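You operate a simulated robot arm through the tools that you are given. There is no shell and no other tool.

You run a simulated robot arm. Do the job below in one go: nothing can be reset, and whatever is moved stays where it is left.

## Task
Tip the last of the sprinkles into the icing and stir them through.
Fine: jar shut and back where it stood, icing spoon in its rest. Set down upright: sprinkle jar.

It is judged by the outcome, as a careful person would: the job done as asked, and still so three seconds after it is handed in. It fails if anything else is knocked over, pushed out of place, dropped, spilled or broken.

## Robot
A 7-joint arm with a two-finger parallel gripper, fixed in place. Base frame: the origin is on the floor under the middle of its stand, x ahead of it, y to its left, z up. Readings come in mm, rad, newtons and seconds.
With the tool pointing down near the work surface it reaches from about 340 to 740 mm from the base axis. Its first joint turns from -2.496 to 2.496 rad. Payload 3 kg.
Tool frame: the origin (TCP) lies between the finger pads and is the grasp point; the fingertips stand 30 mm ahead of it; z points along the fingers, y is the line along which they close. The gripper opens to 94 mm. The fingers are 28 mm wide and 10 mm thick; the gripper's body (50 by 96 mm) begins 55 mm behind the TCP.
Orientation is that of the tool frame in the base frame, as a unit quaternion [w, x, y, z]. With the fingers straight down and closing along the base's y, the tool's x points along the base's -x, its y along +y and its z along -z.

## Interface
- The arm moves only by the tool send_rows. Its argument "moves" is text: rows parted by semicolons, each of 7 numbers parted by spaces: the shift along the tool's x, y, z in units of 30 mm (1.0 is 30 mm), then the turn, a rotation vector about the tool's x, y, z in units of 4 degrees (1.0 is 4 degrees), then the finger opening in cm, from 0 to 9.4. In form: dx dy dz rx ry rz claw; .... A call has 1 to 20 rows; each row shifts and turns the commanded pose from where the row before left it, along the tool's axes as they then stand. A call with a number of a shift or a turn outside -1 to 1 is refused whole. Each row takes 0.2 s and may step no farther than 50 mm and 0.15 rad from the row before; otherwise, or with a gripper value out of range, the whole call is refused. A pose out of reach is approached as far as the arm can. The call stops where the force on the tool passes 70 N (or 10 N more than at its start, if that is more) or the arm is blocked; 0.2 s more then pass. The fingers move at their own pace (about 45 mm/s each) and stop on an object; they squeeze with about 25 N. The grip force told is the motor's: it shows also when the fingers shut on nothing. Time passes only in rows, and 0.2 s behind the last, so rows that do not move let the fingers close. The reply holds the time, the measured pose of the TCP, the force on the tool along the base axes, the opening and the grip force, in the units named above and with some noise, with the torque about the TCP (base axes, N m) and any sound that the robot's microphone picked up.
- Cameras (640 x 400 px; columns grow to the right, rows downward): "scene" is fixed at [401.8, 638.5, 1581.6]; the picture's right is [-0.99, -0.10, 0.00], its down [-0.04, 0.40, -0.92] and it looks along [0.10, -0.91, -0.40] (base axes); focal length 329 px, centre (320, 200). "wrist" rides on the gripper at [76, 14, -102] in the tool frame; the picture's right is [-0.18, 0.98, 0.00], its down [-0.75, -0.14, -0.64] and it looks along [-0.63, -0.12, 0.77] (tool axes); focal length 243 px, centre (320, 200). There is no depth. A picture from a camera that has moved, and an enlarged one, comes with that camera's place and axes in the base frame and with its lens. The place of the scene camera against the robot may be out by one fixed shift of up to 18 mm in any direction.
- get_image(camera): a new picture of that camera. It takes no simulated time.
- lift_body(by): moves the trunk up (or, below 0, down) by that many mm; the arm rides with it, the base frame stays. It gives what a move gives, with no picture.
- zoom(camera, box): a new picture of the part [left, top, right, bottom] of that camera's present view, enlarged. It takes no simulated time.
- sign_off(): hands the job in; it is judged then, once.

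Nothing tells you positions but the pictures and the camera data. Unless the task says otherwise, let go and move clear before handing in.

The tools are called after "Emit:" as a command line: name --argument value ..., lists and objects as JSON in quotes. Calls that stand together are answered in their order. send_rows: Moves the arm, as the interface text tells. Its arguments: {"type":"object","properties":{"moves":{"type":"string"}},"required":["moves"]} The other tools are called the same way: lift_body (by) moves the trunk up or down; get_image (camera) takes a picture; zoom (camera, box) takes an enlarged picture of a part of a camera's view; sign_off () hands the job in.

At the start:

```text
clock: 0.0
tcp_pos: [277.9, -373.0, 1338.1]
tcp_rot: [0.0, 0.0, 1.0, 0.0]
contact_force: [0.2, -0.3, 0.0]
wrist_torque: [-0.03, 0.0, -0.02]
opening: 94.0
grasp_force: 0.2
trunk travel left (down, up): [-300.0, 90.0]
```

scene: 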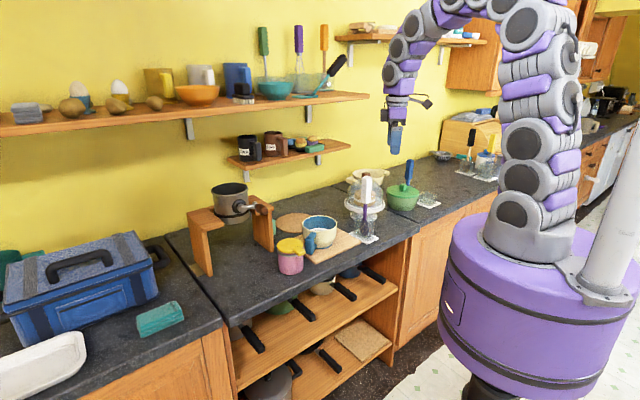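
wrist: 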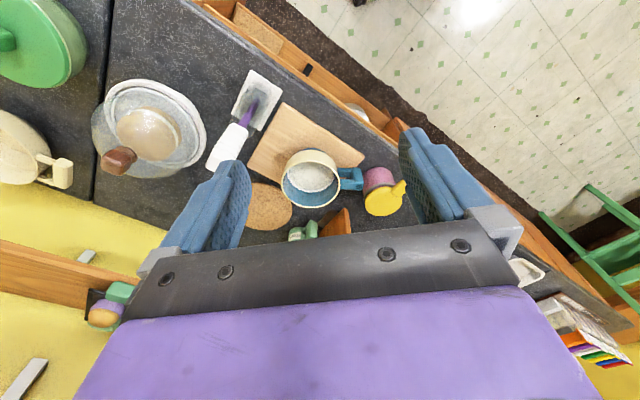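

I see a counter with a cup of icing on a wooden board, a pink jar with a yellow lid next to it, and a white/purple spatula-like tool standing or lying on a white rest. I'll look closer before moving anything.

Emit:
zoom --camera "scene" --box '[240, 150, 440, 290]'

Emit:
zoom --camera "wrist" --box '[180, 50, 440, 250]'

Emit:
zoom --camera "scene" --box '[260, 200, 350, 280]'

```text
2.86 times, centred on (340, 220) of scene
camera zoom: at [401.8, 638.5, 1581.6], right [-0.99, -0.1, 0.0], down [-0.04, 0.4, -0.92], along [0.1, -0.91, -0.4], focal length 941 px, centre (263, 143)
```

zoom: 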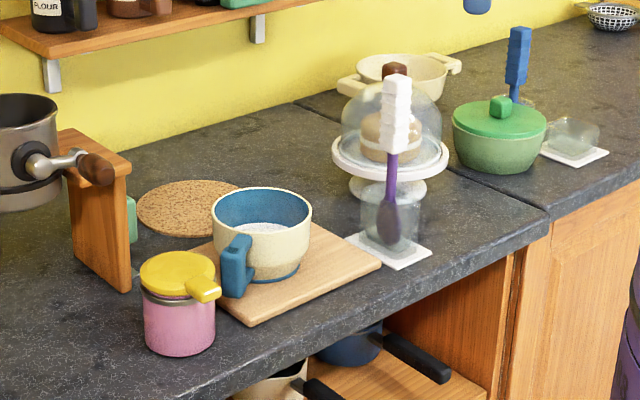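

```text
2.00 times, centred on (310, 150) of wrist
camera zoom: at [201.6, -358.3, 1441.6], right [0.18, 0.98, 0.0], down [0.75, -0.14, 0.64], along [0.63, -0.12, -0.77], focal length 485 px, centre (340, 300)
```

zoom: 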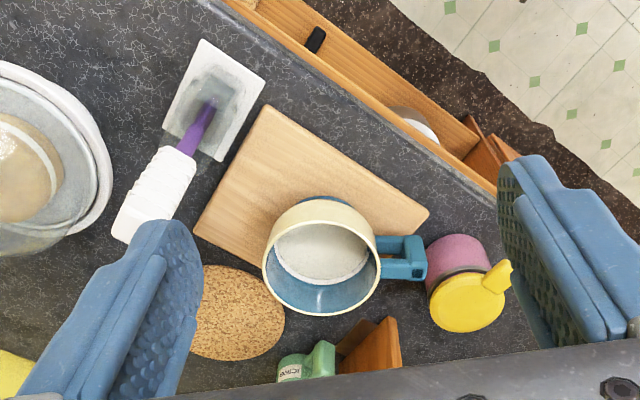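

```text
5.00 times, centred on (305, 240) of scene
camera zoom: at [401.8, 638.5, 1581.6], right [-0.99, -0.1, 0.0], down [-0.04, 0.4, -0.92], along [0.1, -0.91, -0.4], focal length 1646 px, centre (395, 0)
```

zoom: 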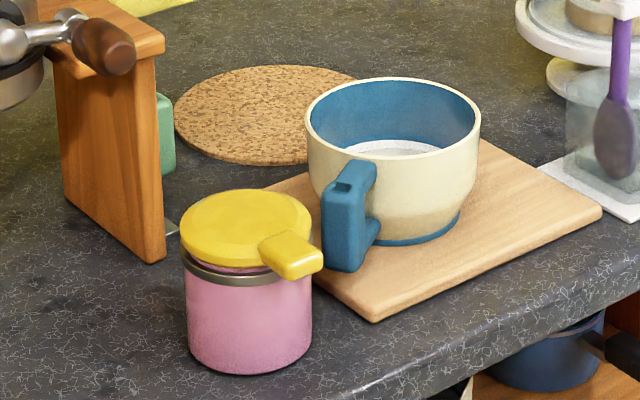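

The icing is in the cream bowl with a blue handle on the wooden board. The pink jar with a yellow tabbed lid is at about [600, -278, ~1000], and the purple/white spoon stands in a clear rest on a white tile. I'll bring the wrist camera closer to study the jar.

Emit:
send_rows --moves "-0.833 0.444 0.556 0 0 0 9.4; -0.833 0.444 0.556 0 0 0 9.4; -0.833 0.444 0.556 0 0 0 9.4; -0.833 0.444 0.556 0 0 0 9.4; -0.833 0.444 0.556 0 0 0 9.4; -0.833 0.444 0.556 0 0 0 9.4"

Emit:
get_image --camera "wrist"

Emit:
get_image --camera "scene"

```text
clock: 1.4
tcp_pos: [429.8, -294.4, 1237.2]
tcp_rot: [-0.001, 0.0, 1.0, 0.0]
contact_force: [0.9, -0.4, 0.0]
wrist_torque: [-0.01, -0.03, -0.01]
opening: 93.9
grasp_force: 0.0
trunk travel left (down, up): [-300.0, 90.0]
```

```text
taken
camera wrist: at [352.4, -278.4, 1340.5], right [0.18, 0.98, 0.0], down [0.75, -0.14, 0.64], along [0.63, -0.12, -0.77], focal length 243 px, centre (320, 200)
```

wrist: 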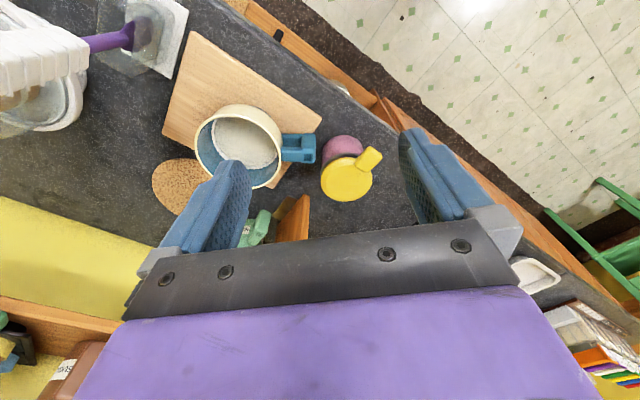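

```text
taken
```

scene: 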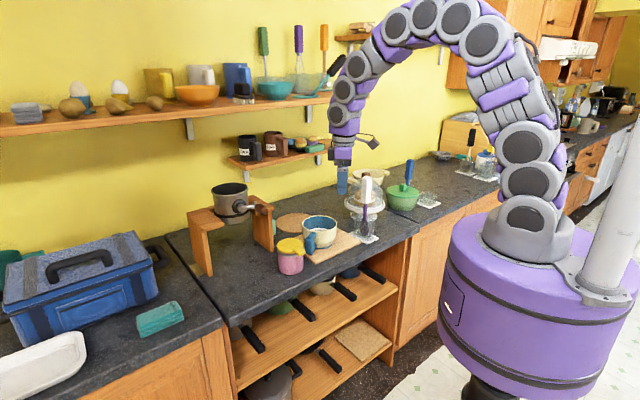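

The lid sits at about [595, -278, 996] and the bowl at about [500, -435]. The spoon rest is around [350, -530]. I'll move closer over the jar to see how its lid works.

Emit:
send_rows --moves "-0.75 -0.05 0.89 0 0 0 9.4; -0.75 -0.05 0.89 0 0 0 9.4; -0.75 -0.05 0.89 0 0 0 9.4; -0.75 -0.05 0.89 0 0 0 9.4; 0 0 0 0 0 0 9.4"

Emit:
get_image --camera "wrist"

Emit:
zoom --camera "wrist" --box '[200, 60, 400, 220]'

Emit:
zoom --camera "scene" --box '[270, 225, 320, 280]'

```text
clock: 2.6
tcp_pos: [517.3, -299.2, 1133.4]
tcp_rot: [0.001, 0.0, 1.0, 0.0]
contact_force: [-0.3, 0.5, 0.5]
wrist_torque: [0.03, -0.01, 0.02]
opening: 94.1
grasp_force: 0.0
trunk travel left (down, up): [-300.0, 90.0]
```

```text
taken
camera wrist: at [440.0, -285.1, 1236.4], right [0.18, 0.98, 0.0], down [0.75, -0.14, 0.64], along [0.63, -0.12, -0.77], focal length 243 px, centre (320, 200)
```

wrist: 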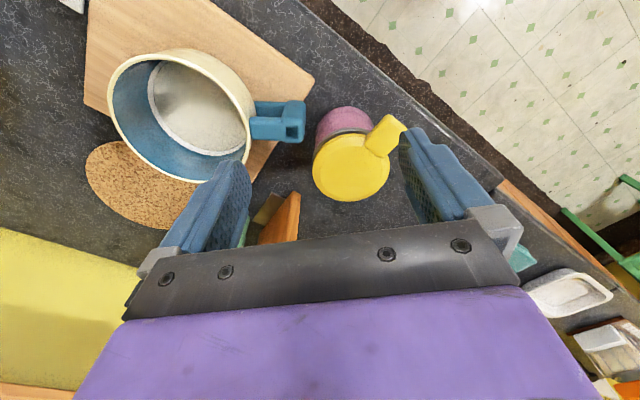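

```text
2.50 times, centred on (300, 140) of wrist
camera zoom: at [440.0, -285.1, 1236.4], right [0.18, 0.98, 0.0], down [0.75, -0.14, 0.64], along [0.63, -0.12, -0.77], focal length 606 px, centre (370, 350)
```

zoom: 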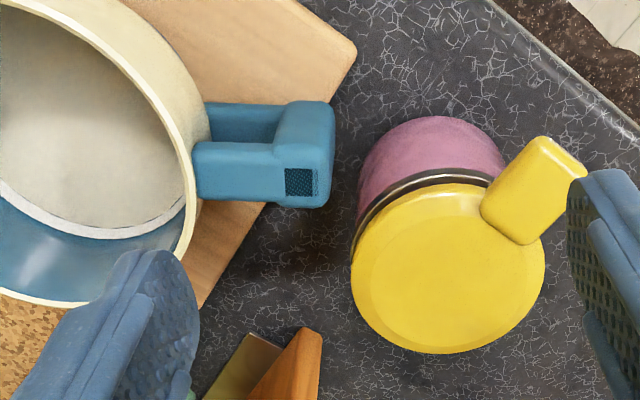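

```text
7.27 times, centred on (295, 252) of scene
camera zoom: at [401.8, 638.5, 1581.6], right [-0.99, -0.1, 0.0], down [-0.04, 0.4, -0.92], along [0.1, -0.91, -0.4], focal length 2394 px, centre (502, -182)
```

zoom: 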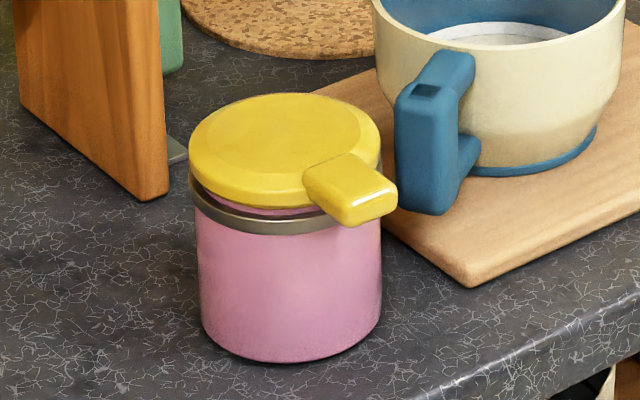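

The jar has a yellow lid with a tab facing the counter's front edge, and I can't yet see whether there is a hinge at the back. I'll turn the wrist so its camera looks from the far side.

Emit:
send_rows --moves "0 0 0 0 0 -1 9.4; 0 0 0 0 0 -1 9.4; 0 0 0 0 0 -1 9.4; 0 0 0 0 0 -1 9.4; 0 0 0 0 0 -1 9.4; 0 0 0 0 0 -1 9.4; 0 0 0 0 0 -1 9.4; 0 0 0 0 0 -1 9.4; 0 0 0 0 0 -1 9.4; 0 0 0 0 0 -1 9.4; 0 0 0 0 0 -1 9.4; 0 0 0 0 0 -1 9.4; 0 0 0 0 0 -1 9.4; 0 0 0 0 0 -1 9.4; 0 0 0 0 0 -1 9.4; 0 0 0 0 0 -1 9.4; 0 0 0 0 0 -1 9.4; 0 0 0 0 0 -1 9.4; 0 0 0 0 0 -1 9.4; 0 0 0 0 0 -1 9.4"

Emit:
get_image --camera "wrist"

```text
clock: 6.8
tcp_pos: [518.7, -298.7, 1131.9]
tcp_rot: [0.0, -0.643, 0.766, 0.0]
contact_force: [0.1, 1.1, 0.5]
wrist_torque: [0.0, 0.0, 0.05]
opening: 93.9
grasp_force: 0.1
trunk travel left (down, up): [-300.0, 90.0]
```

```text
taken
camera wrist: at [489.5, -370.3, 1234.6], right [-0.94, 0.35, 0.0], down [0.27, 0.72, 0.64], along [0.22, 0.6, -0.77], focal length 243 px, centre (320, 200)
```

wrist: 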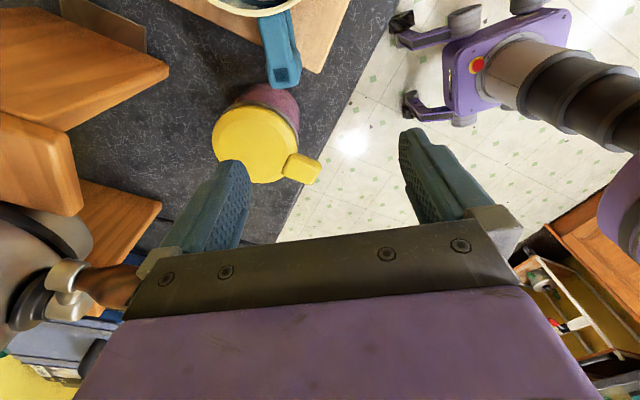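

From this side I can see the pot's handle reaching out to about [668, -267, 1140], so I'll keep clear of it. I'll slide the wrist camera back and lower to view the rear of the jar.

Emit:
send_rows --moves "0.62 -0.62 0.35 0 0 0 9.4; 0.62 -0.62 0.35 0 0 0 9.4; 0.62 -0.62 0.35 0 0 0 9.4; 0.62 -0.62 0.35 0 0 0 9.4; 0 0 0 0 0 0 9.4"

Emit:
get_image --camera "wrist"

Emit:
zoom --camera "wrist" --box '[200, 20, 400, 200]'

Emit:
get_image --camera "scene"

```text
clock: 8.0
tcp_pos: [577.2, -385.5, 1090.9]
tcp_rot: [0.0, -0.642, 0.766, 0.0]
contact_force: [0.1, -0.3, 0.5]
wrist_torque: [0.0, -0.01, -0.02]
opening: 93.9
grasp_force: 0.0
trunk travel left (down, up): [-300.0, 90.0]
```

```text
taken
camera wrist: at [548.8, -456.8, 1194.0], right [-0.94, 0.35, 0.0], down [0.27, 0.72, 0.64], along [0.23, 0.6, -0.77], focal length 243 px, centre (320, 200)
```

wrist: 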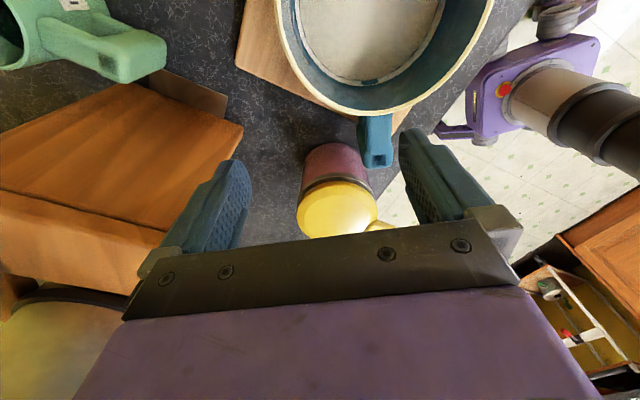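

```text
2.22 times, centred on (300, 110) of wrist
camera zoom: at [548.8, -456.8, 1194.0], right [-0.94, 0.35, 0.0], down [0.27, 0.72, 0.64], along [0.23, 0.6, -0.77], focal length 539 px, centre (364, 400)
```

zoom: 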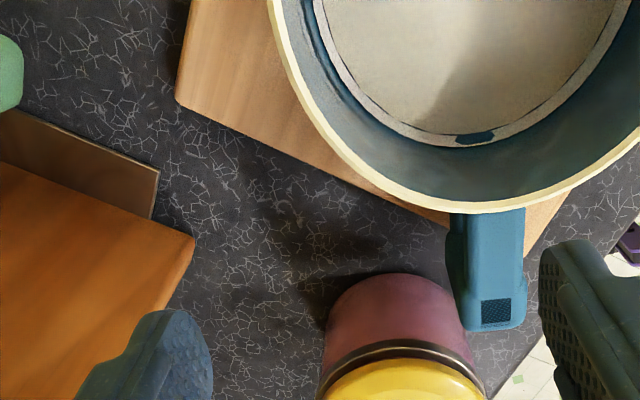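

```text
taken
```

scene: 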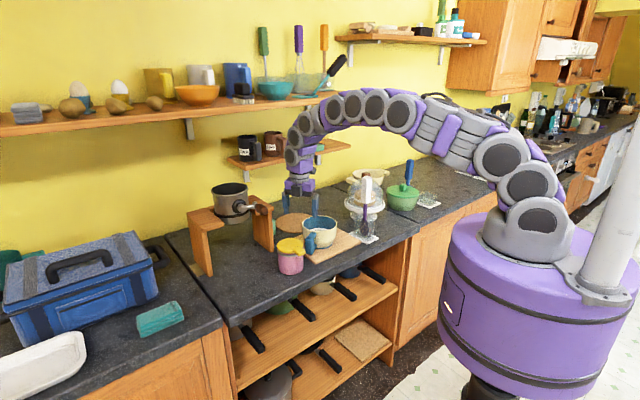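

The bowl is under the gripper and the jar is partly hidden behind the fingers. I'll tilt the wrist a little so it views the back of the jar from the bowl side.

Emit:
send_rows --moves "-0.03 0.78 0.1 0 0 0 9.4; -0.03 0.78 0.1 0 0 0 9.4; 0 0 0 0 -0.95 0.75 9.4; 0 0 0 0 -0.95 0.75 9.4; 0 0 0 0 -0.95 0.75 9.4; 0 0 0 0 -0.95 0.75 9.4; 0 0 0 0 0 0 9.4"

Emit:
get_image --camera "wrist"

Emit:
zoom --camera "wrist" --box '[200, 60, 420, 230]'

```text
clock: 9.6
tcp_pos: [533.0, -374.8, 1083.2]
tcp_rot: [0.101, -0.554, 0.822, 0.086]
contact_force: [0.6, 0.3, -0.7]
wrist_torque: [0.02, 0.0, -0.02]
opening: 94.0
grasp_force: 0.0
trunk travel left (down, up): [-300.0, 90.0]
```

```text
taken
camera wrist: at [483.5, -463.2, 1163.6], right [-0.84, 0.53, 0.08], down [0.36, 0.46, 0.81], along [0.4, 0.71, -0.58], focal length 243 px, centre (320, 200)
```

wrist: 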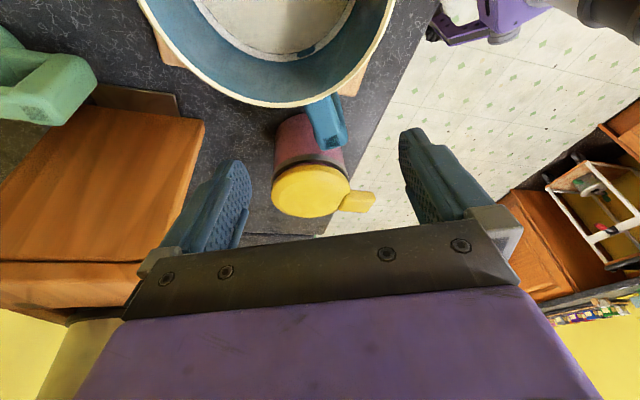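

```text
2.35 times, centred on (310, 145) of wrist
camera zoom: at [483.5, -463.2, 1163.6], right [-0.84, 0.53, 0.08], down [0.36, 0.46, 0.81], along [0.4, 0.71, -0.58], focal length 571 px, centre (344, 329)
```

zoom: 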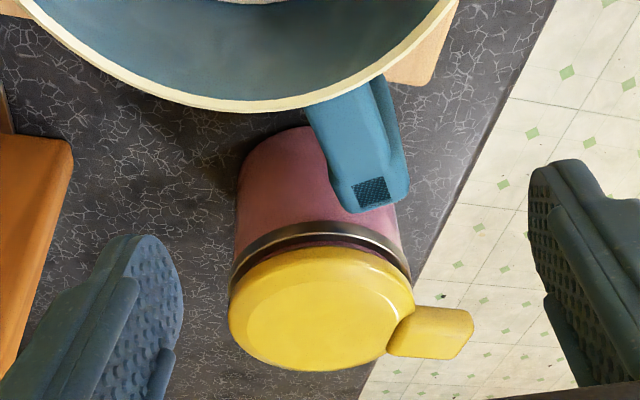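

No hinge shows at the back, so the lid may simply lift off. It sits at about [597, -278, 996], with its tab around [561, -238, 1002] pointing at the counter front. I'll level the tool and turn it so the fingers can close across the tab.

Emit:
send_rows --moves "0 0 -0.3 0 0.95 -0.75 9.4; 0 0 -0.3 0 0.95 -0.75 9.4; 0 0 -0.3 0 0.95 -0.75 9.4; 0 0 -0.3 0 0.95 -0.75 9.4; 0 0 0 0 0 1 9.4; 0 0 0 0 0 1 9.4; 0 0 0 0 0 1 9.4; 0 0 0 0 0 1 9.4; 0 0 0 0 0 1 9.4; 0 0 0 0 0 1 9.4; 0 0 0 0 0 1 9.4; 0 0 0 0 0 1 9.4; 0 0 0 0 0 1 9.4; 0 0 0 0 0 1 9.4; 0 0 0 0 0 1 9.4; 0 0 0 0 0 1 9.4; 0 0 0 0 0 1 9.4; 0 0 0 0 0 1 9.4; 0 0 0 0 0 1 9.4; 0 0 0 0 0 1 9.4"

Emit:
send_rows --moves "0 0 0 0 0 1 9.4; 0 0 0 0 0 1 9.4; 0 0 0 0 0 1 9.4; 0 0 0 0 0 1 9.4; 0 0 0 0 0 1 9.4; 0 0 0 0 0 1 9.4; 0 0 0 0 0 1 9.4; 0 0 0 0 0 1 9.4; 0 0 0 0 0 1 9.4; 0 0 0 0 0 1 9.4; 0 0 0 0 0 1 9.4; 0 0 0 0 0 1 9.4; 0 0 0 0 0 1 9.4; 0 0 0 0 0 1 9.4; 0 0 0 0 0 1 9.4; 0 0 0 0 0 0.5 9.4; 0 0 0 0 0 0 9.4"

Emit:
get_image --camera "wrist"

```text
clock: 13.8
tcp_pos: [530.9, -380.9, 1119.9]
tcp_rot: [-0.001, -0.138, 0.99, 0.0]
contact_force: [-0.4, -0.2, -0.3]
wrist_torque: [-0.04, -0.02, 0.02]
opening: 93.8
grasp_force: 0.1
trunk travel left (down, up): [-300.0, 90.0]
```

```text
clock: 17.4
tcp_pos: [531.9, -380.6, 1119.5]
tcp_rot: [-0.001, 0.391, 0.921, 0.0]
contact_force: [0.5, 0.1, 0.2]
wrist_torque: [0.03, 0.01, -0.01]
opening: 94.0
grasp_force: 0.0
trunk travel left (down, up): [-300.0, 90.0]
```

```text
taken
camera wrist: at [488.0, -315.1, 1221.9], right [0.84, 0.55, 0.0], down [0.42, -0.64, 0.64], along [0.35, -0.54, -0.77], focal length 243 px, centre (320, 200)
```

wrist: 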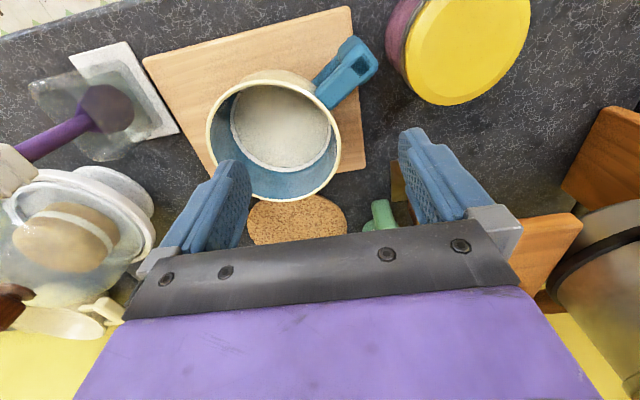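

The tool is now square to the counter, with the camera on the front side. I'll move above the tab and check the alignment.

Emit:
send_rows --moves "0.606 0.789 0.133 0 0 0 9.4; 0.606 0.789 0.133 0 0 0 9.4; 0.606 0.789 0.133 0 0 0 9.4; 0.606 0.789 0.133 0 0 0 9.4; 0.606 0.789 0.133 0 0 0 9.4; 0 0 0 0 0 0 9.4"

Emit:
get_image --camera "wrist"

Emit:
zoom --camera "scene" --box '[240, 130, 400, 290]'

```text
clock: 18.8
tcp_pos: [552.8, -231.0, 1098.5]
tcp_rot: [0.0, 0.392, 0.92, 0.001]
contact_force: [-0.8, 0.4, 0.1]
wrist_torque: [-0.02, 0.0, -0.01]
opening: 94.2
grasp_force: 0.0
trunk travel left (down, up): [-300.0, 90.0]
```

```text
taken
camera wrist: at [508.8, -165.3, 1200.7], right [0.84, 0.55, 0.0], down [0.42, -0.64, 0.64], along [0.35, -0.54, -0.77], focal length 243 px, centre (320, 200)
```

wrist: 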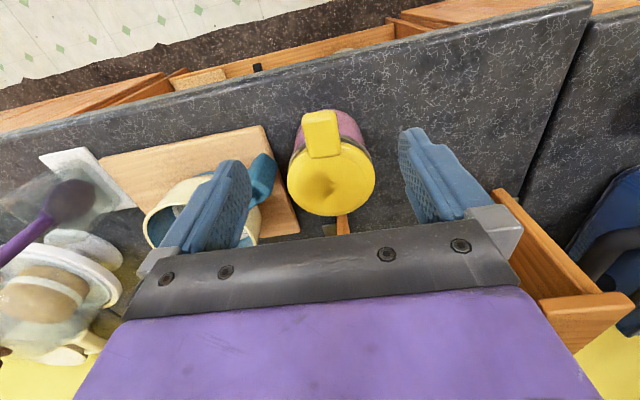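

```text
2.50 times, centred on (320, 210) of scene
camera zoom: at [401.8, 638.5, 1581.6], right [-0.99, -0.1, 0.0], down [-0.04, 0.4, -0.92], along [0.1, -0.91, -0.4], focal length 823 px, centre (320, 175)
```

zoom: 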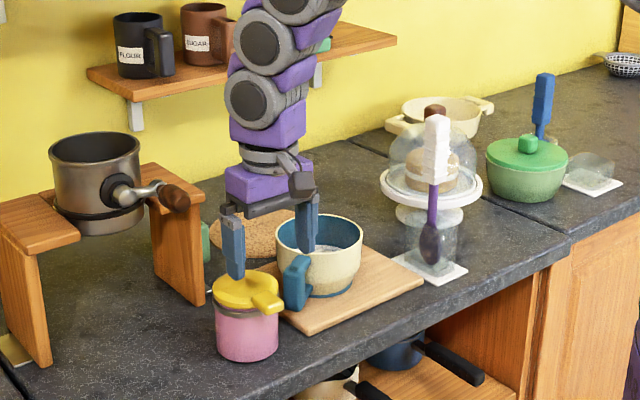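

Emit:
zoom --camera "wrist" --box '[260, 90, 400, 230]'

```text
2.86 times, centred on (330, 160) of wrist
camera zoom: at [508.8, -165.3, 1200.7], right [0.84, 0.55, 0.0], down [0.42, -0.64, 0.64], along [0.35, -0.54, -0.77], focal length 693 px, centre (291, 314)
```

zoom: 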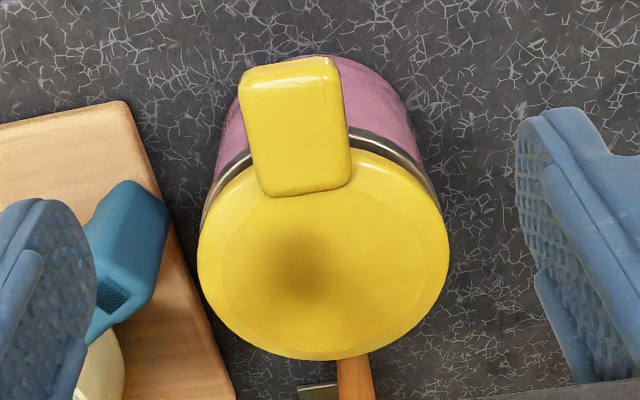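

The tab is about 28 mm wide and 41 mm long, centred near [561, -243, ~998], and the tool is aligned with it. I'll lower the fingers either side of its outer end and close gently.

Emit:
send_rows --moves "0 -0.05 0.6 0 0 0 6.0; 0 0 0.8 0 0 0 6.0; 0 0 0.8 0 0 0 6.0; 0 0 0.5 0 0 0 6.0; 0 0 0.4 0 0 0 6.0; 0 0 0 0 0 0 6.0"

Emit:
get_image --camera "wrist"

Emit:
zoom --camera "scene" --box '[260, 200, 350, 280]'

```text
clock: 20.2
tcp_pos: [550.5, -232.4, 1005.4]
tcp_rot: [-0.001, 0.391, 0.921, 0.0]
contact_force: [0.0, 0.3, -0.1]
wrist_torque: [0.0, 0.01, -0.01]
opening: 60.1
grasp_force: 0.1
trunk travel left (down, up): [-300.0, 90.0]
```

```text
taken
camera wrist: at [507.1, -167.1, 1108.9], right [0.83, 0.55, 0.0], down [0.42, -0.64, 0.64], along [0.35, -0.54, -0.77], focal length 243 px, centre (320, 200)
```

wrist: 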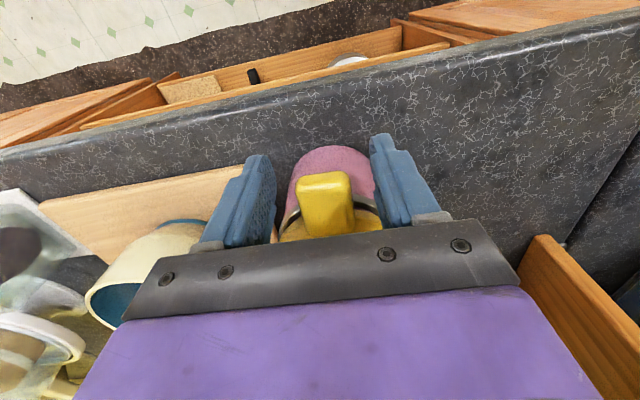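

```text
5.00 times, centred on (305, 240) of scene
camera zoom: at [401.8, 638.5, 1581.6], right [-0.99, -0.1, 0.0], down [-0.04, 0.4, -0.92], along [0.1, -0.91, -0.4], focal length 1646 px, centre (395, 0)
```

zoom: 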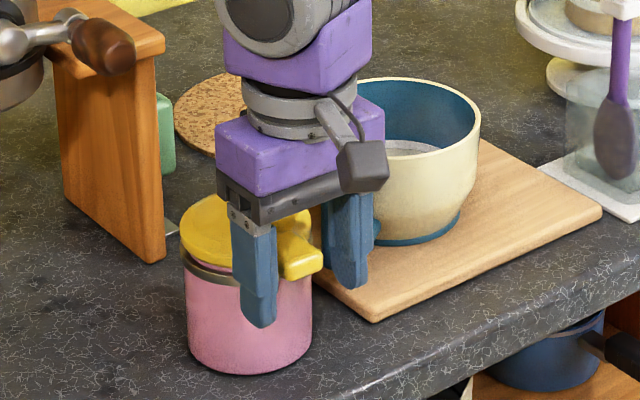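

The fingers straddle the tab. I'm closing on it now.

Emit:
send_rows --moves "0 0 0 0 0 0 3.5; 0 0 0 0 0 0 2.8; 0 0 0 0 0 0 2.0; 0 0 0 0 0 0 2.0; 0 0 0 0 0 0 2.0"

Emit:
zoom --camera "scene" --box '[260, 200, 350, 280]'

```text
clock: 21.4
tcp_pos: [549.5, -232.3, 1006.1]
tcp_rot: [0.0, 0.391, 0.921, -0.001]
contact_force: [0.9, 0.2, 0.4]
wrist_torque: [-0.06, -0.01, 0.07]
opening: 33.9
grasp_force: 24.8
trunk travel left (down, up): [-300.0, 90.0]
```

```text
5.00 times, centred on (305, 240) of scene
camera zoom: at [401.8, 638.5, 1581.6], right [-0.99, -0.1, 0.0], down [-0.04, 0.4, -0.92], along [0.1, -0.91, -0.4], focal length 1646 px, centre (395, 0)
```

zoom: 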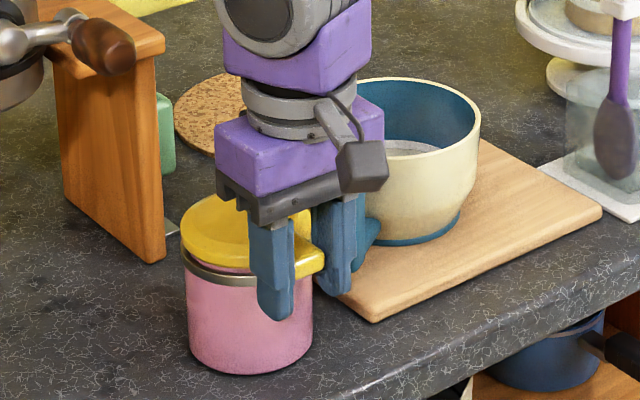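

Gripped at about 34 mm wide. I'll lift a few millimetres and see whether the lid comes up flat or pivots.

Emit:
send_rows --moves "0 0 -0.1 0 0 0 2.0; 0 0 -0.1 0 0 0 2.0; 0 0 0 0 0 0 2.0"

Emit:
zoom --camera "scene" --box '[260, 200, 350, 280]'

Emit:
get_image --camera "wrist"

```text
clock: 22.2
tcp_pos: [551.5, -232.9, 1012.1]
tcp_rot: [-0.001, 0.39, 0.921, 0.0]
contact_force: [-2.0, 0.0, -6.7]
wrist_torque: [0.5, 0.51, -0.03]
opening: 33.7
grasp_force: 25.3
trunk travel left (down, up): [-300.0, 90.0]
```

```text
5.00 times, centred on (305, 240) of scene
camera zoom: at [401.8, 638.5, 1581.6], right [-0.99, -0.1, 0.0], down [-0.04, 0.4, -0.92], along [0.1, -0.91, -0.4], focal length 1646 px, centre (395, 0)
```

zoom: 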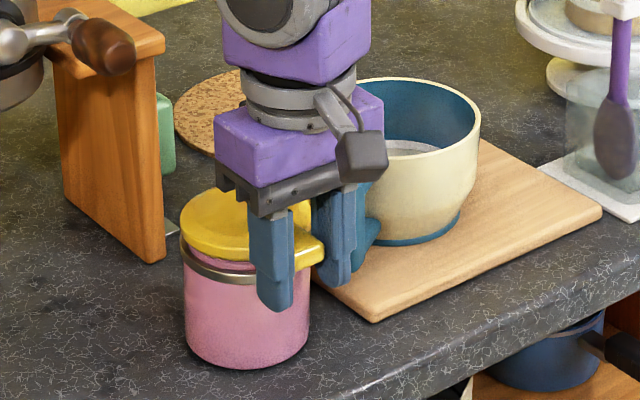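

```text
taken
camera wrist: at [507.8, -168.0, 1114.8], right [0.83, 0.55, 0.0], down [0.42, -0.64, 0.64], along [0.35, -0.54, -0.77], focal length 243 px, centre (320, 200)
```

wrist: 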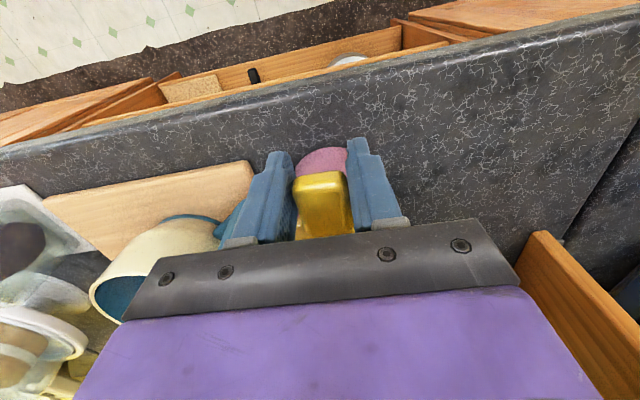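

Emit:
zoom --camera "scene" --box '[270, 225, 320, 280]'

Emit:
zoom --camera "wrist" --box '[220, 120, 420, 260]'

```text
7.27 times, centred on (295, 252) of scene
camera zoom: at [401.8, 638.5, 1581.6], right [-0.99, -0.1, 0.0], down [-0.04, 0.4, -0.92], along [0.1, -0.91, -0.4], focal length 2394 px, centre (502, -182)
```

zoom: 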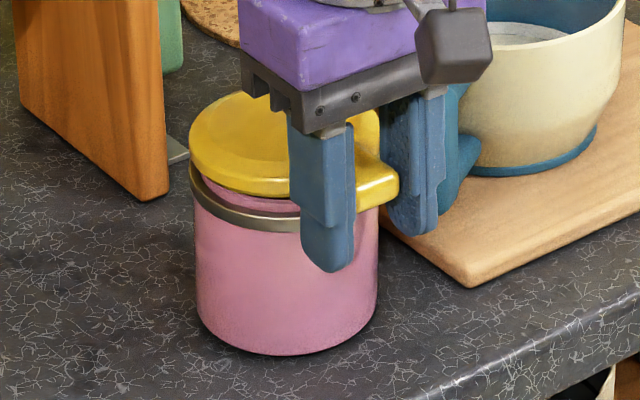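

```text
2.86 times, centred on (320, 190) of wrist
camera zoom: at [507.8, -168.0, 1114.8], right [0.83, 0.55, 0.0], down [0.42, -0.64, 0.64], along [0.35, -0.54, -0.77], focal length 693 px, centre (320, 229)
```

zoom: 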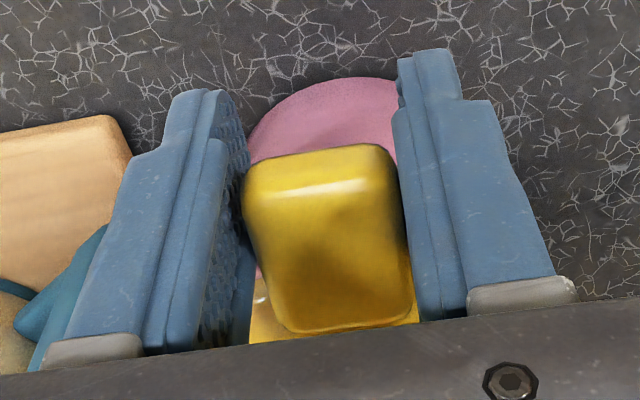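

The lid is hinged at the back: the tab stayed level in my rigid grip while the jar itself began to tilt, and its weight shows in the torque. I'll lower it back flat, let go and rise clear, then open the lid by pushing the tab up from underneath.

Emit:
send_rows --moves "0 0 0.1 0 0 0 2.0; 0 0 0.1 0 0 0 2.0; 0 0 0 0 0 0 2.0; 0 0 0 0 0 0 3.6; 0 0 0 0 0 0 5.0; 0 0 0 0 0 0 6.0; 0 0 0 0 0 0 6.0"

Emit:
zoom --camera "scene" --box '[270, 225, 320, 280]'

```text
clock: 23.8
tcp_pos: [551.9, -233.3, 1007.0]
tcp_rot: [-0.001, 0.391, 0.92, -0.001]
contact_force: [-0.4, 0.5, 0.5]
wrist_torque: [0.03, 0.02, -0.01]
opening: 59.8
grasp_force: 0.1
trunk travel left (down, up): [-300.0, 90.0]
```

```text
7.27 times, centred on (295, 252) of scene
camera zoom: at [401.8, 638.5, 1581.6], right [-0.99, -0.1, 0.0], down [-0.04, 0.4, -0.92], along [0.1, -0.91, -0.4], focal length 2394 px, centre (502, -182)
```

zoom: 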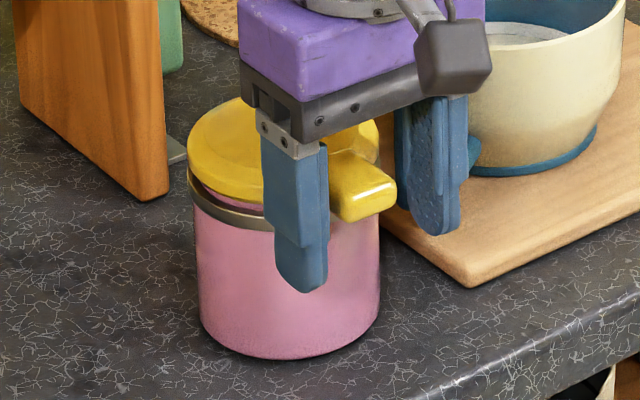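

The jar sits flat again. I'm rising clear, backing off to the front and turning the wrist so I can come in horizontally with the camera on top.

Emit:
send_rows --moves "0 0 -0.8 0 0 0 6.0; 0 0 -1 0 0 0 6.0; 0 0 -1 0 0 0 6.0; 0 0 -1 0 0 0 6.0; 1 0 -0.5 0 0 0 6.0; 1 0 0 0 0 0 6.0; 0 0 0 0 0 -1 6.0; 0 0 0 0 0 -1 6.0; 0 0 0 0 0 -1 6.0; 0 0 0 0 0 -1 6.0; 0 0 0 0 0 -1 6.0; 0 0 0 0 0 -1 6.0; 0 0 0 0 0 -1 6.0; 0 0 0 0 0 -1 6.0; 0 0 0 0 0 -1 6.0; 0 0 0 0 0 -1 6.0; 0 0 0 0 0 -1 6.0; 0 0 0 0 0 -1 6.0; 0 0 0 0 0 -1 6.0; 0 0 0 0 0 -1 6.0"

Emit:
send_rows --moves "0 0 0 0 0 -1 6.0; 0 0 0 0 0 -1 6.0; 0 0 0 0 0 -1 6.0; 0 0 0 0 0 -1 6.0; 0 0 0 0 0 -1 6.0; 0 0 0 0 0 -1 6.0; 0 0 0 0 0 -1 6.0; 0 0 0 0 0 -1 6.0; 0 0 0 0 0 -1 6.0; 0 0 0 0 0 -1 6.0; 0 0 0 0 0 -1 6.0; 0 0 0 0 0 -1 6.0; 0 0 0 0 0 -1 6.0; 0 0 0 0 0 -1 6.0; 0 0 0 0 0 -1 6.0; 0 0 0 0 0 -1 6.0; 0 0 0 0 0 -1 6.0; 0 0 0 0 0 -1 6.0; 0 0 0 0 0 -1 6.0; 0 0 0 0 0 -1 6.0"

Emit:
send_rows --moves "0 0 0 0 0 -1 6.0; 0 0 0 0 0 -1 6.0; 0 0 0 0 0 -1 6.0; 0 0 0 0 0 -1 6.0; 0 0 0 0 0 -1 6.0; 0 0 0 0 0 -1 6.0; 0 0 0 0 0 -1 6.0; 0 0 0 0 0 -1 6.0; 0 0 0 0 0 -1 6.0; 0 0 0 0 0 -1 6.0; 0 0 0 0 0 -1 6.0; 0 0 0 0 0 0 6.0"

Emit:
get_image --camera "wrist"

Emit:
get_image --camera "scene"

```text
clock: 28.0
tcp_pos: [509.7, -189.9, 1136.4]
tcp_rot: [0.0, -0.088, 0.996, 0.001]
contact_force: [0.1, 1.1, -0.2]
wrist_torque: [0.0, -0.01, -0.03]
opening: 60.3
grasp_force: 0.0
trunk travel left (down, up): [-300.0, 90.0]
```

```text
clock: 32.2
tcp_pos: [509.1, -190.5, 1135.8]
tcp_rot: [0.001, 0.707, -0.707, 0.0]
contact_force: [-0.2, 0.6, -0.3]
wrist_torque: [-0.04, -0.01, 0.02]
opening: 59.7
grasp_force: 0.1
trunk travel left (down, up): [-300.0, 90.0]
```

```text
clock: 34.8
tcp_pos: [511.6, -189.8, 1135.0]
tcp_rot: [0.0, 0.921, -0.391, -0.001]
contact_force: [-0.3, -0.2, -0.6]
wrist_torque: [-0.01, 0.0, 0.0]
opening: 60.0
grasp_force: 0.1
trunk travel left (down, up): [-300.0, 90.0]
```

```text
taken
camera wrist: at [552.6, -254.0, 1237.7], right [-0.83, -0.55, 0.0], down [-0.42, 0.64, 0.64], along [-0.35, 0.54, -0.77], focal length 243 px, centre (320, 200)
```

wrist: 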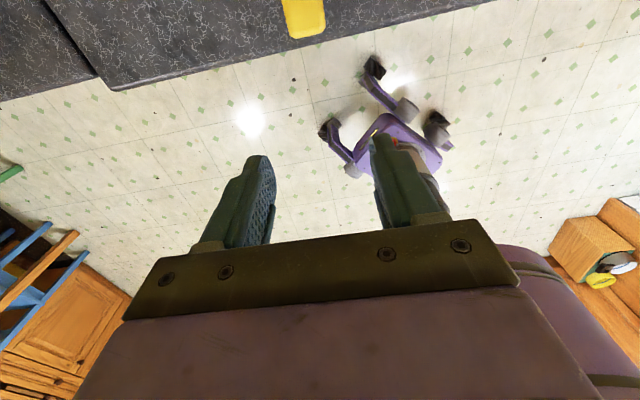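

```text
taken
```

scene: 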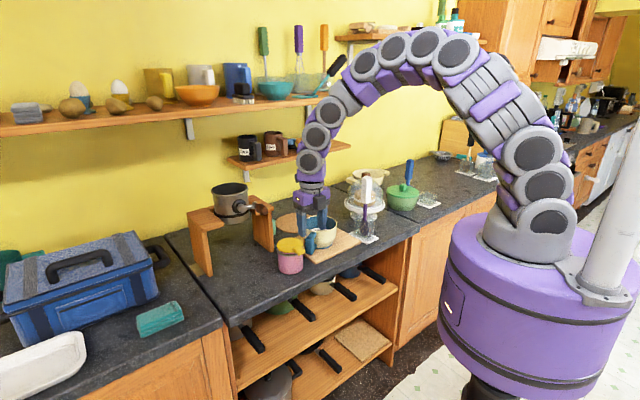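

The yaw is done and the camera is on the counter side. Now I'll pitch the tool up towards horizontal, pointing inward at the counter.

Emit:
send_rows --moves "0 0 0 0 1 0 5.0; 0 0 0 0 1 0 4.0; 0 0 0 0 1 0 3.0; 0 0 0 0 1 0 2.0; 0 0 0 0 1 0 1.0; 0 0 0 0 1 0 0.0; 0 0 0 0 1 0 0.0; 0 0 0 0 1 0 0.0; 0 0 0 0 1 0 0.0; 0 0 0 0 1 0 0.0"

Emit:
get_image --camera "scene"

```text
clock: 37.0
tcp_pos: [510.3, -188.1, 1135.7]
tcp_rot: [0.135, 0.865, -0.367, 0.315]
contact_force: [0.4, -0.7, 0.0]
wrist_torque: [-0.01, -0.04, 0.0]
opening: 0.1
grasp_force: 25.0
trunk travel left (down, up): [-300.0, 90.0]
```

```text
taken
```

scene: 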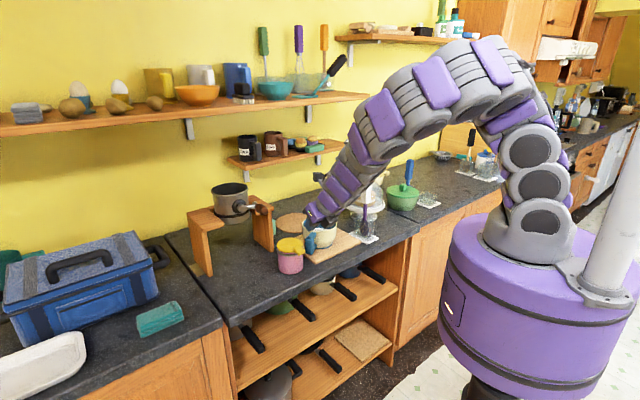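

Emit:
send_rows --moves "0 0 0 0 1 0 0.0; 0 0 0 0 1 0 0.0; 0 0 0 0 1 0 0.0; 0 0 0 0 1 0 0.0; 0 0 0 0 1 0 0.0; 0 0 0 0 1 0 0.0; 0 0 0 0 1 0 0.0; 0 0 0 0 1 0 0.0; 0 0 0 0 1 0 0.0; 0 0 0 0 0 0 0.0"

Emit:
get_image --camera "scene"

Emit:
get_image --camera "wrist"

```text
clock: 39.2
tcp_pos: [511.0, -188.0, 1135.7]
tcp_rot: [0.241, 0.725, -0.307, 0.567]
contact_force: [-0.5, 0.6, -0.4]
wrist_torque: [-0.03, 0.0, 0.02]
opening: 0.1
grasp_force: 24.7
trunk travel left (down, up): [-300.0, 90.0]
```

```text
taken
```

scene: 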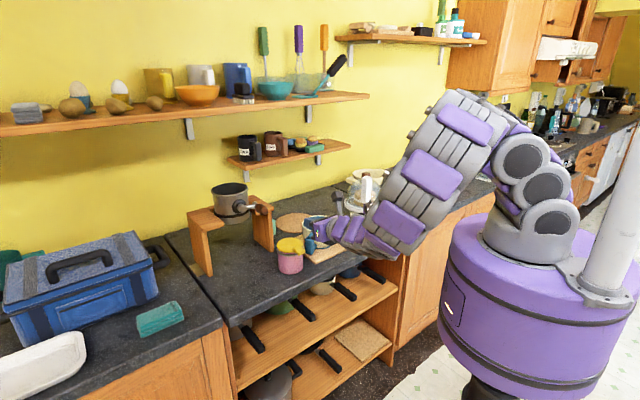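

```text
taken
camera wrist: at [443.2, -139.4, 1234.5], right [-0.74, -0.65, -0.18], down [-0.46, 0.68, -0.58], along [0.5, -0.34, -0.8], focal length 243 px, centre (320, 200)
```

wrist: 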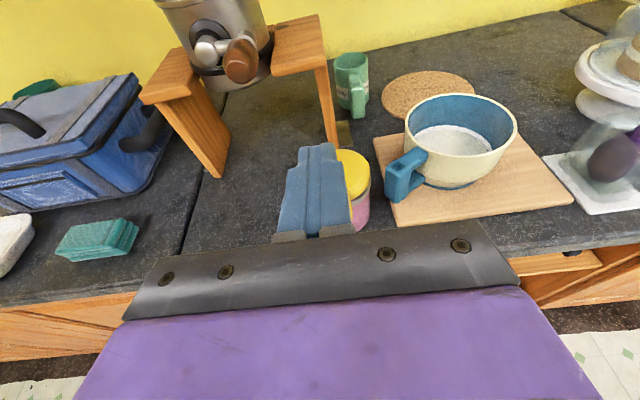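

The tool now points inward, about 14° below horizontal, with the camera above it. I'll descend in front of the jar so the closed fingertips sit just below tab height.

Emit:
send_rows --moves "-0.775 0.01 0.192 0 0 0 0; -0.775 0.01 0.192 0 0 0 0; -0.775 0.01 0.192 0 0 0 0; -0.775 0.01 0.192 0 0 0 0; -0.775 0.01 0.192 0 0 0 0; -0.775 0.01 0.192 0 0 0 0; -0.775 0.01 0.192 0 0 0 0; 0 0 0 0 0 0 0"

Emit:
get_image --camera "wrist"

Emit:
zoom --camera "scene" --box '[240, 190, 400, 290]'

```text
clock: 41.0
tcp_pos: [507.8, -189.9, 969.2]
tcp_rot: [0.241, 0.725, -0.308, 0.567]
contact_force: [0.3, 0.1, 0.0]
wrist_torque: [0.0, 0.05, 0.01]
opening: 0.0
grasp_force: 24.8
trunk travel left (down, up): [-300.0, 90.0]
```

```text
taken
camera wrist: at [440.8, -141.0, 1067.3], right [-0.74, -0.65, -0.18], down [-0.46, 0.68, -0.58], along [0.5, -0.34, -0.8], focal length 243 px, centre (320, 200)
```

wrist: 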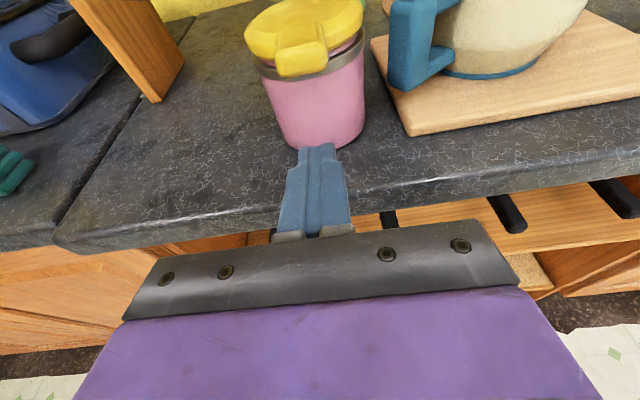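

```text
4.00 times, centred on (320, 240) of scene
camera zoom: at [401.8, 638.5, 1581.6], right [-0.99, -0.1, 0.0], down [-0.04, 0.4, -0.92], along [0.1, -0.91, -0.4], focal length 1317 px, centre (320, 40)
```

zoom: 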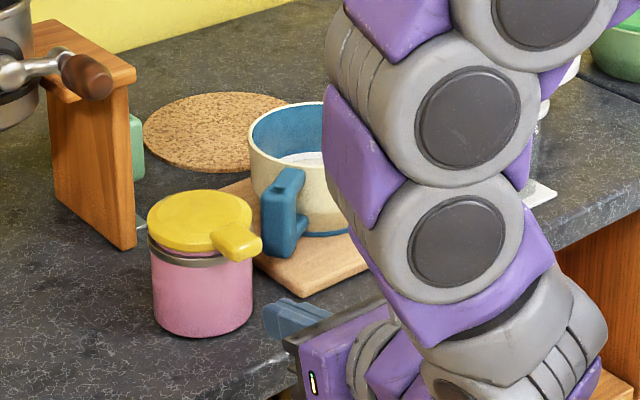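

Emit:
zoom --camera "wrist" --box '[230, 0, 390, 160]'

```text
2.50 times, centred on (310, 80) of wrist
camera zoom: at [440.8, -141.0, 1067.3], right [-0.74, -0.65, -0.18], down [-0.46, 0.68, -0.58], along [0.5, -0.34, -0.8], focal length 606 px, centre (345, 500)
```

zoom: 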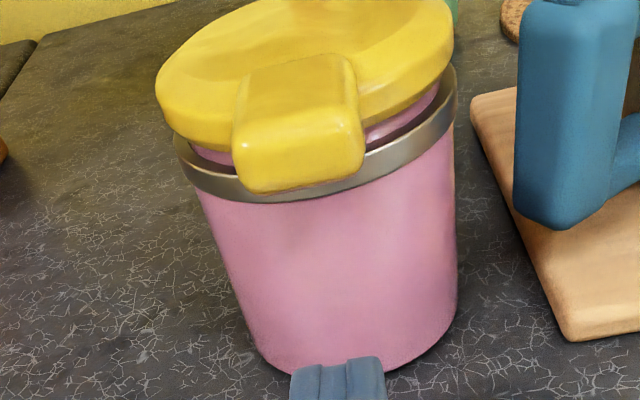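

From this close view the counter top is nearer z≈917, the jar body centre is at about n-distance 609 mm with its ring at ~980, and the tab's underside is at ~1005. I'll slide the closed fingertips under the tab and begin lifting it.

Emit:
send_rows --moves "0.485 -0.05 -0.12 0 0 0 0; 0.157 0 0.632 0 0 0 0; 0.157 0 0.632 0 0 0 0; 0 0 0 0 0 0 0"

Emit:
zoom --camera "wrist" --box '[230, 0, 430, 160]'

Emit:
zoom --camera "scene" --box '[260, 220, 340, 280]'

```text
clock: 42.0
tcp_pos: [536.7, -219.0, 982.7]
tcp_rot: [0.241, 0.725, -0.308, 0.567]
contact_force: [1.2, -0.3, 0.4]
wrist_torque: [0.03, 0.02, 0.01]
opening: 0.0
grasp_force: 25.1
trunk travel left (down, up): [-300.0, 90.0]
```

```text
2.50 times, centred on (330, 80) of wrist
camera zoom: at [469.7, -170.0, 1081.7], right [-0.74, -0.65, -0.18], down [-0.46, 0.68, -0.58], along [0.49, -0.34, -0.8], focal length 606 px, centre (295, 500)
```

zoom: 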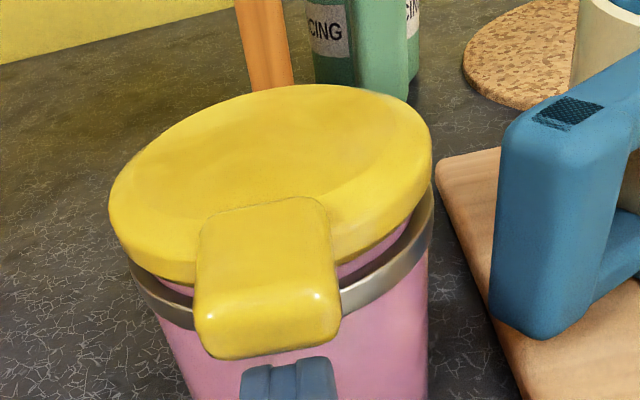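

```text
6.67 times, centred on (300, 250) of scene
camera zoom: at [401.8, 638.5, 1581.6], right [-0.99, -0.1, 0.0], down [-0.04, 0.4, -0.92], along [0.1, -0.91, -0.4], focal length 2195 px, centre (453, -133)
```

zoom: 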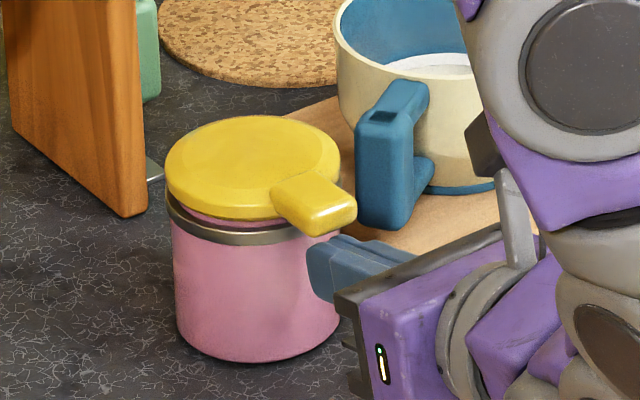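

The fingertips are under the tab's overhang by about 20 mm. Lifting slowly now.

Emit:
send_rows --moves "0.13 0 -0.1 0 0 0 0; 0.162 0 -0.04 0 0 0 0; 0.162 0 -0.04 0 0 0 0; 0.162 0 -0.04 0 0 0 0; 0.162 0 -0.04 0 0 0 0; 0 0 0 0 0 0 0"

Emit:
zoom --camera "wrist" --box '[230, 0, 430, 160]'

Emit:
zoom --camera "scene" --box '[260, 220, 340, 280]'

```text
clock: 43.4
tcp_pos: [536.9, -215.9, 1006.5]
tcp_rot: [0.241, 0.726, -0.307, 0.567]
contact_force: [-0.3, 0.3, 0.8]
wrist_torque: [-0.04, 0.01, 0.04]
opening: 0.0
grasp_force: 24.8
trunk travel left (down, up): [-300.0, 90.0]
```

```text
2.50 times, centred on (330, 80) of wrist
camera zoom: at [468.9, -167.3, 1106.1], right [-0.74, -0.65, -0.18], down [-0.46, 0.68, -0.58], along [0.49, -0.34, -0.8], focal length 606 px, centre (295, 500)
```

zoom: 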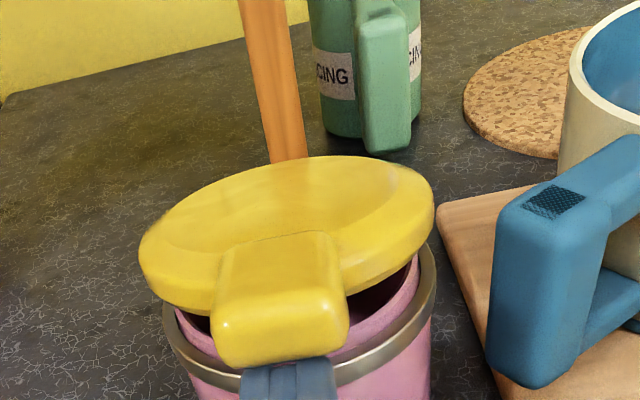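

```text
6.67 times, centred on (300, 250) of scene
camera zoom: at [401.8, 638.5, 1581.6], right [-0.99, -0.1, 0.0], down [-0.04, 0.4, -0.92], along [0.1, -0.91, -0.4], focal length 2195 px, centre (453, -133)
```

zoom: 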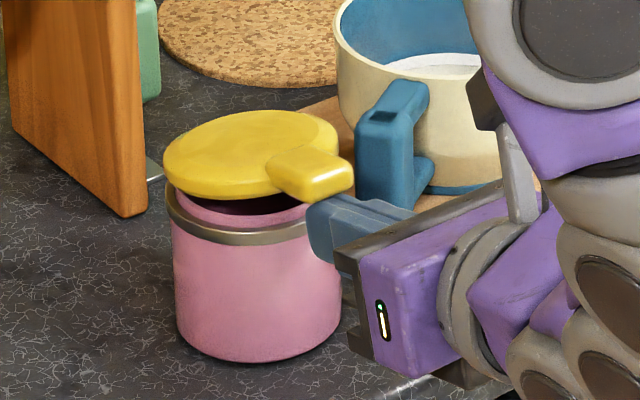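

The lid swings freely on its back hinge. I also notice a green mug behind whose label reads "…CING", so I must check which vessel really holds the icing before going on.

Emit:
zoom --camera "wrist" --box '[300, 0, 400, 70]'

Emit:
zoom --camera "wrist" --box '[300, 0, 640, 200]'

Emit:
zoom --camera "scene" --box '[225, 120, 345, 200]'

Emit:
zoom --camera "scene" --box '[255, 195, 315, 255]'

```text
5.71 times, centred on (350, 35) of wrist
camera zoom: at [468.9, -167.3, 1106.1], right [-0.74, -0.65, -0.18], down [-0.46, 0.68, -0.58], along [0.49, -0.34, -0.8], focal length 1386 px, centre (149, 1143)
```

zoom: 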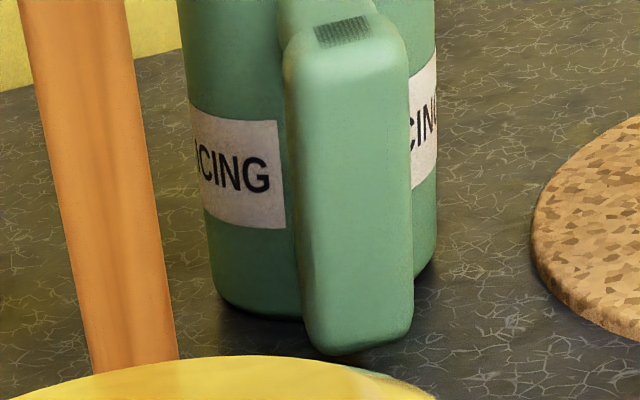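

```text
1.88 times, centred on (470, 100) of wrist
camera zoom: at [468.9, -167.3, 1106.1], right [-0.74, -0.65, -0.18], down [-0.46, 0.68, -0.58], along [0.49, -0.34, -0.8], focal length 457 px, centre (38, 388)
```

zoom: 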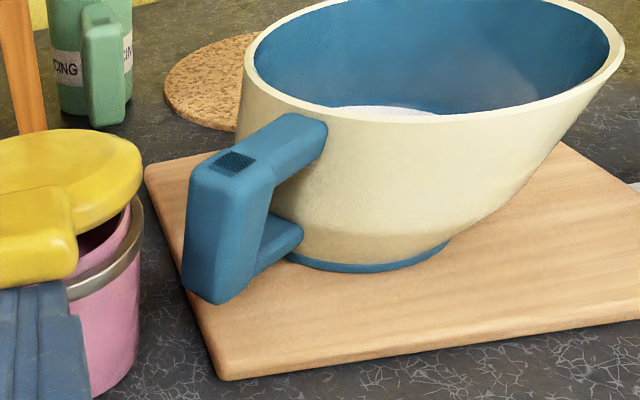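

```text
5.00 times, centred on (285, 160) of scene
camera zoom: at [401.8, 638.5, 1581.6], right [-0.99, -0.1, 0.0], down [-0.04, 0.4, -0.92], along [0.1, -0.91, -0.4], focal length 1646 px, centre (495, 400)
```

zoom: 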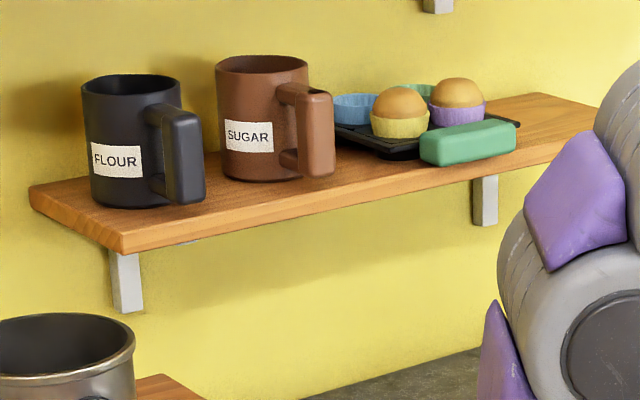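

```text
6.67 times, centred on (285, 225) of scene
camera zoom: at [401.8, 638.5, 1581.6], right [-0.99, -0.1, 0.0], down [-0.04, 0.4, -0.92], along [0.1, -0.91, -0.4], focal length 2195 px, centre (553, 33)
```

zoom: 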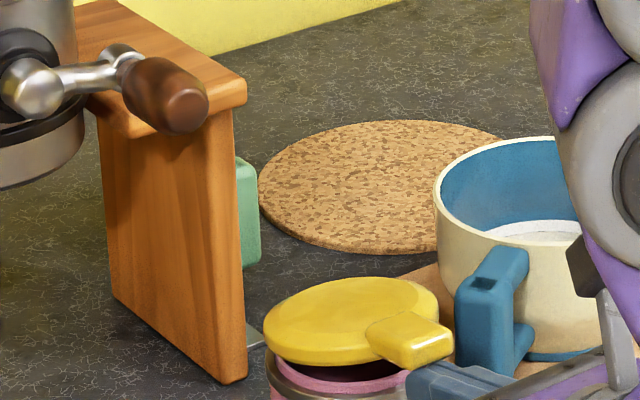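

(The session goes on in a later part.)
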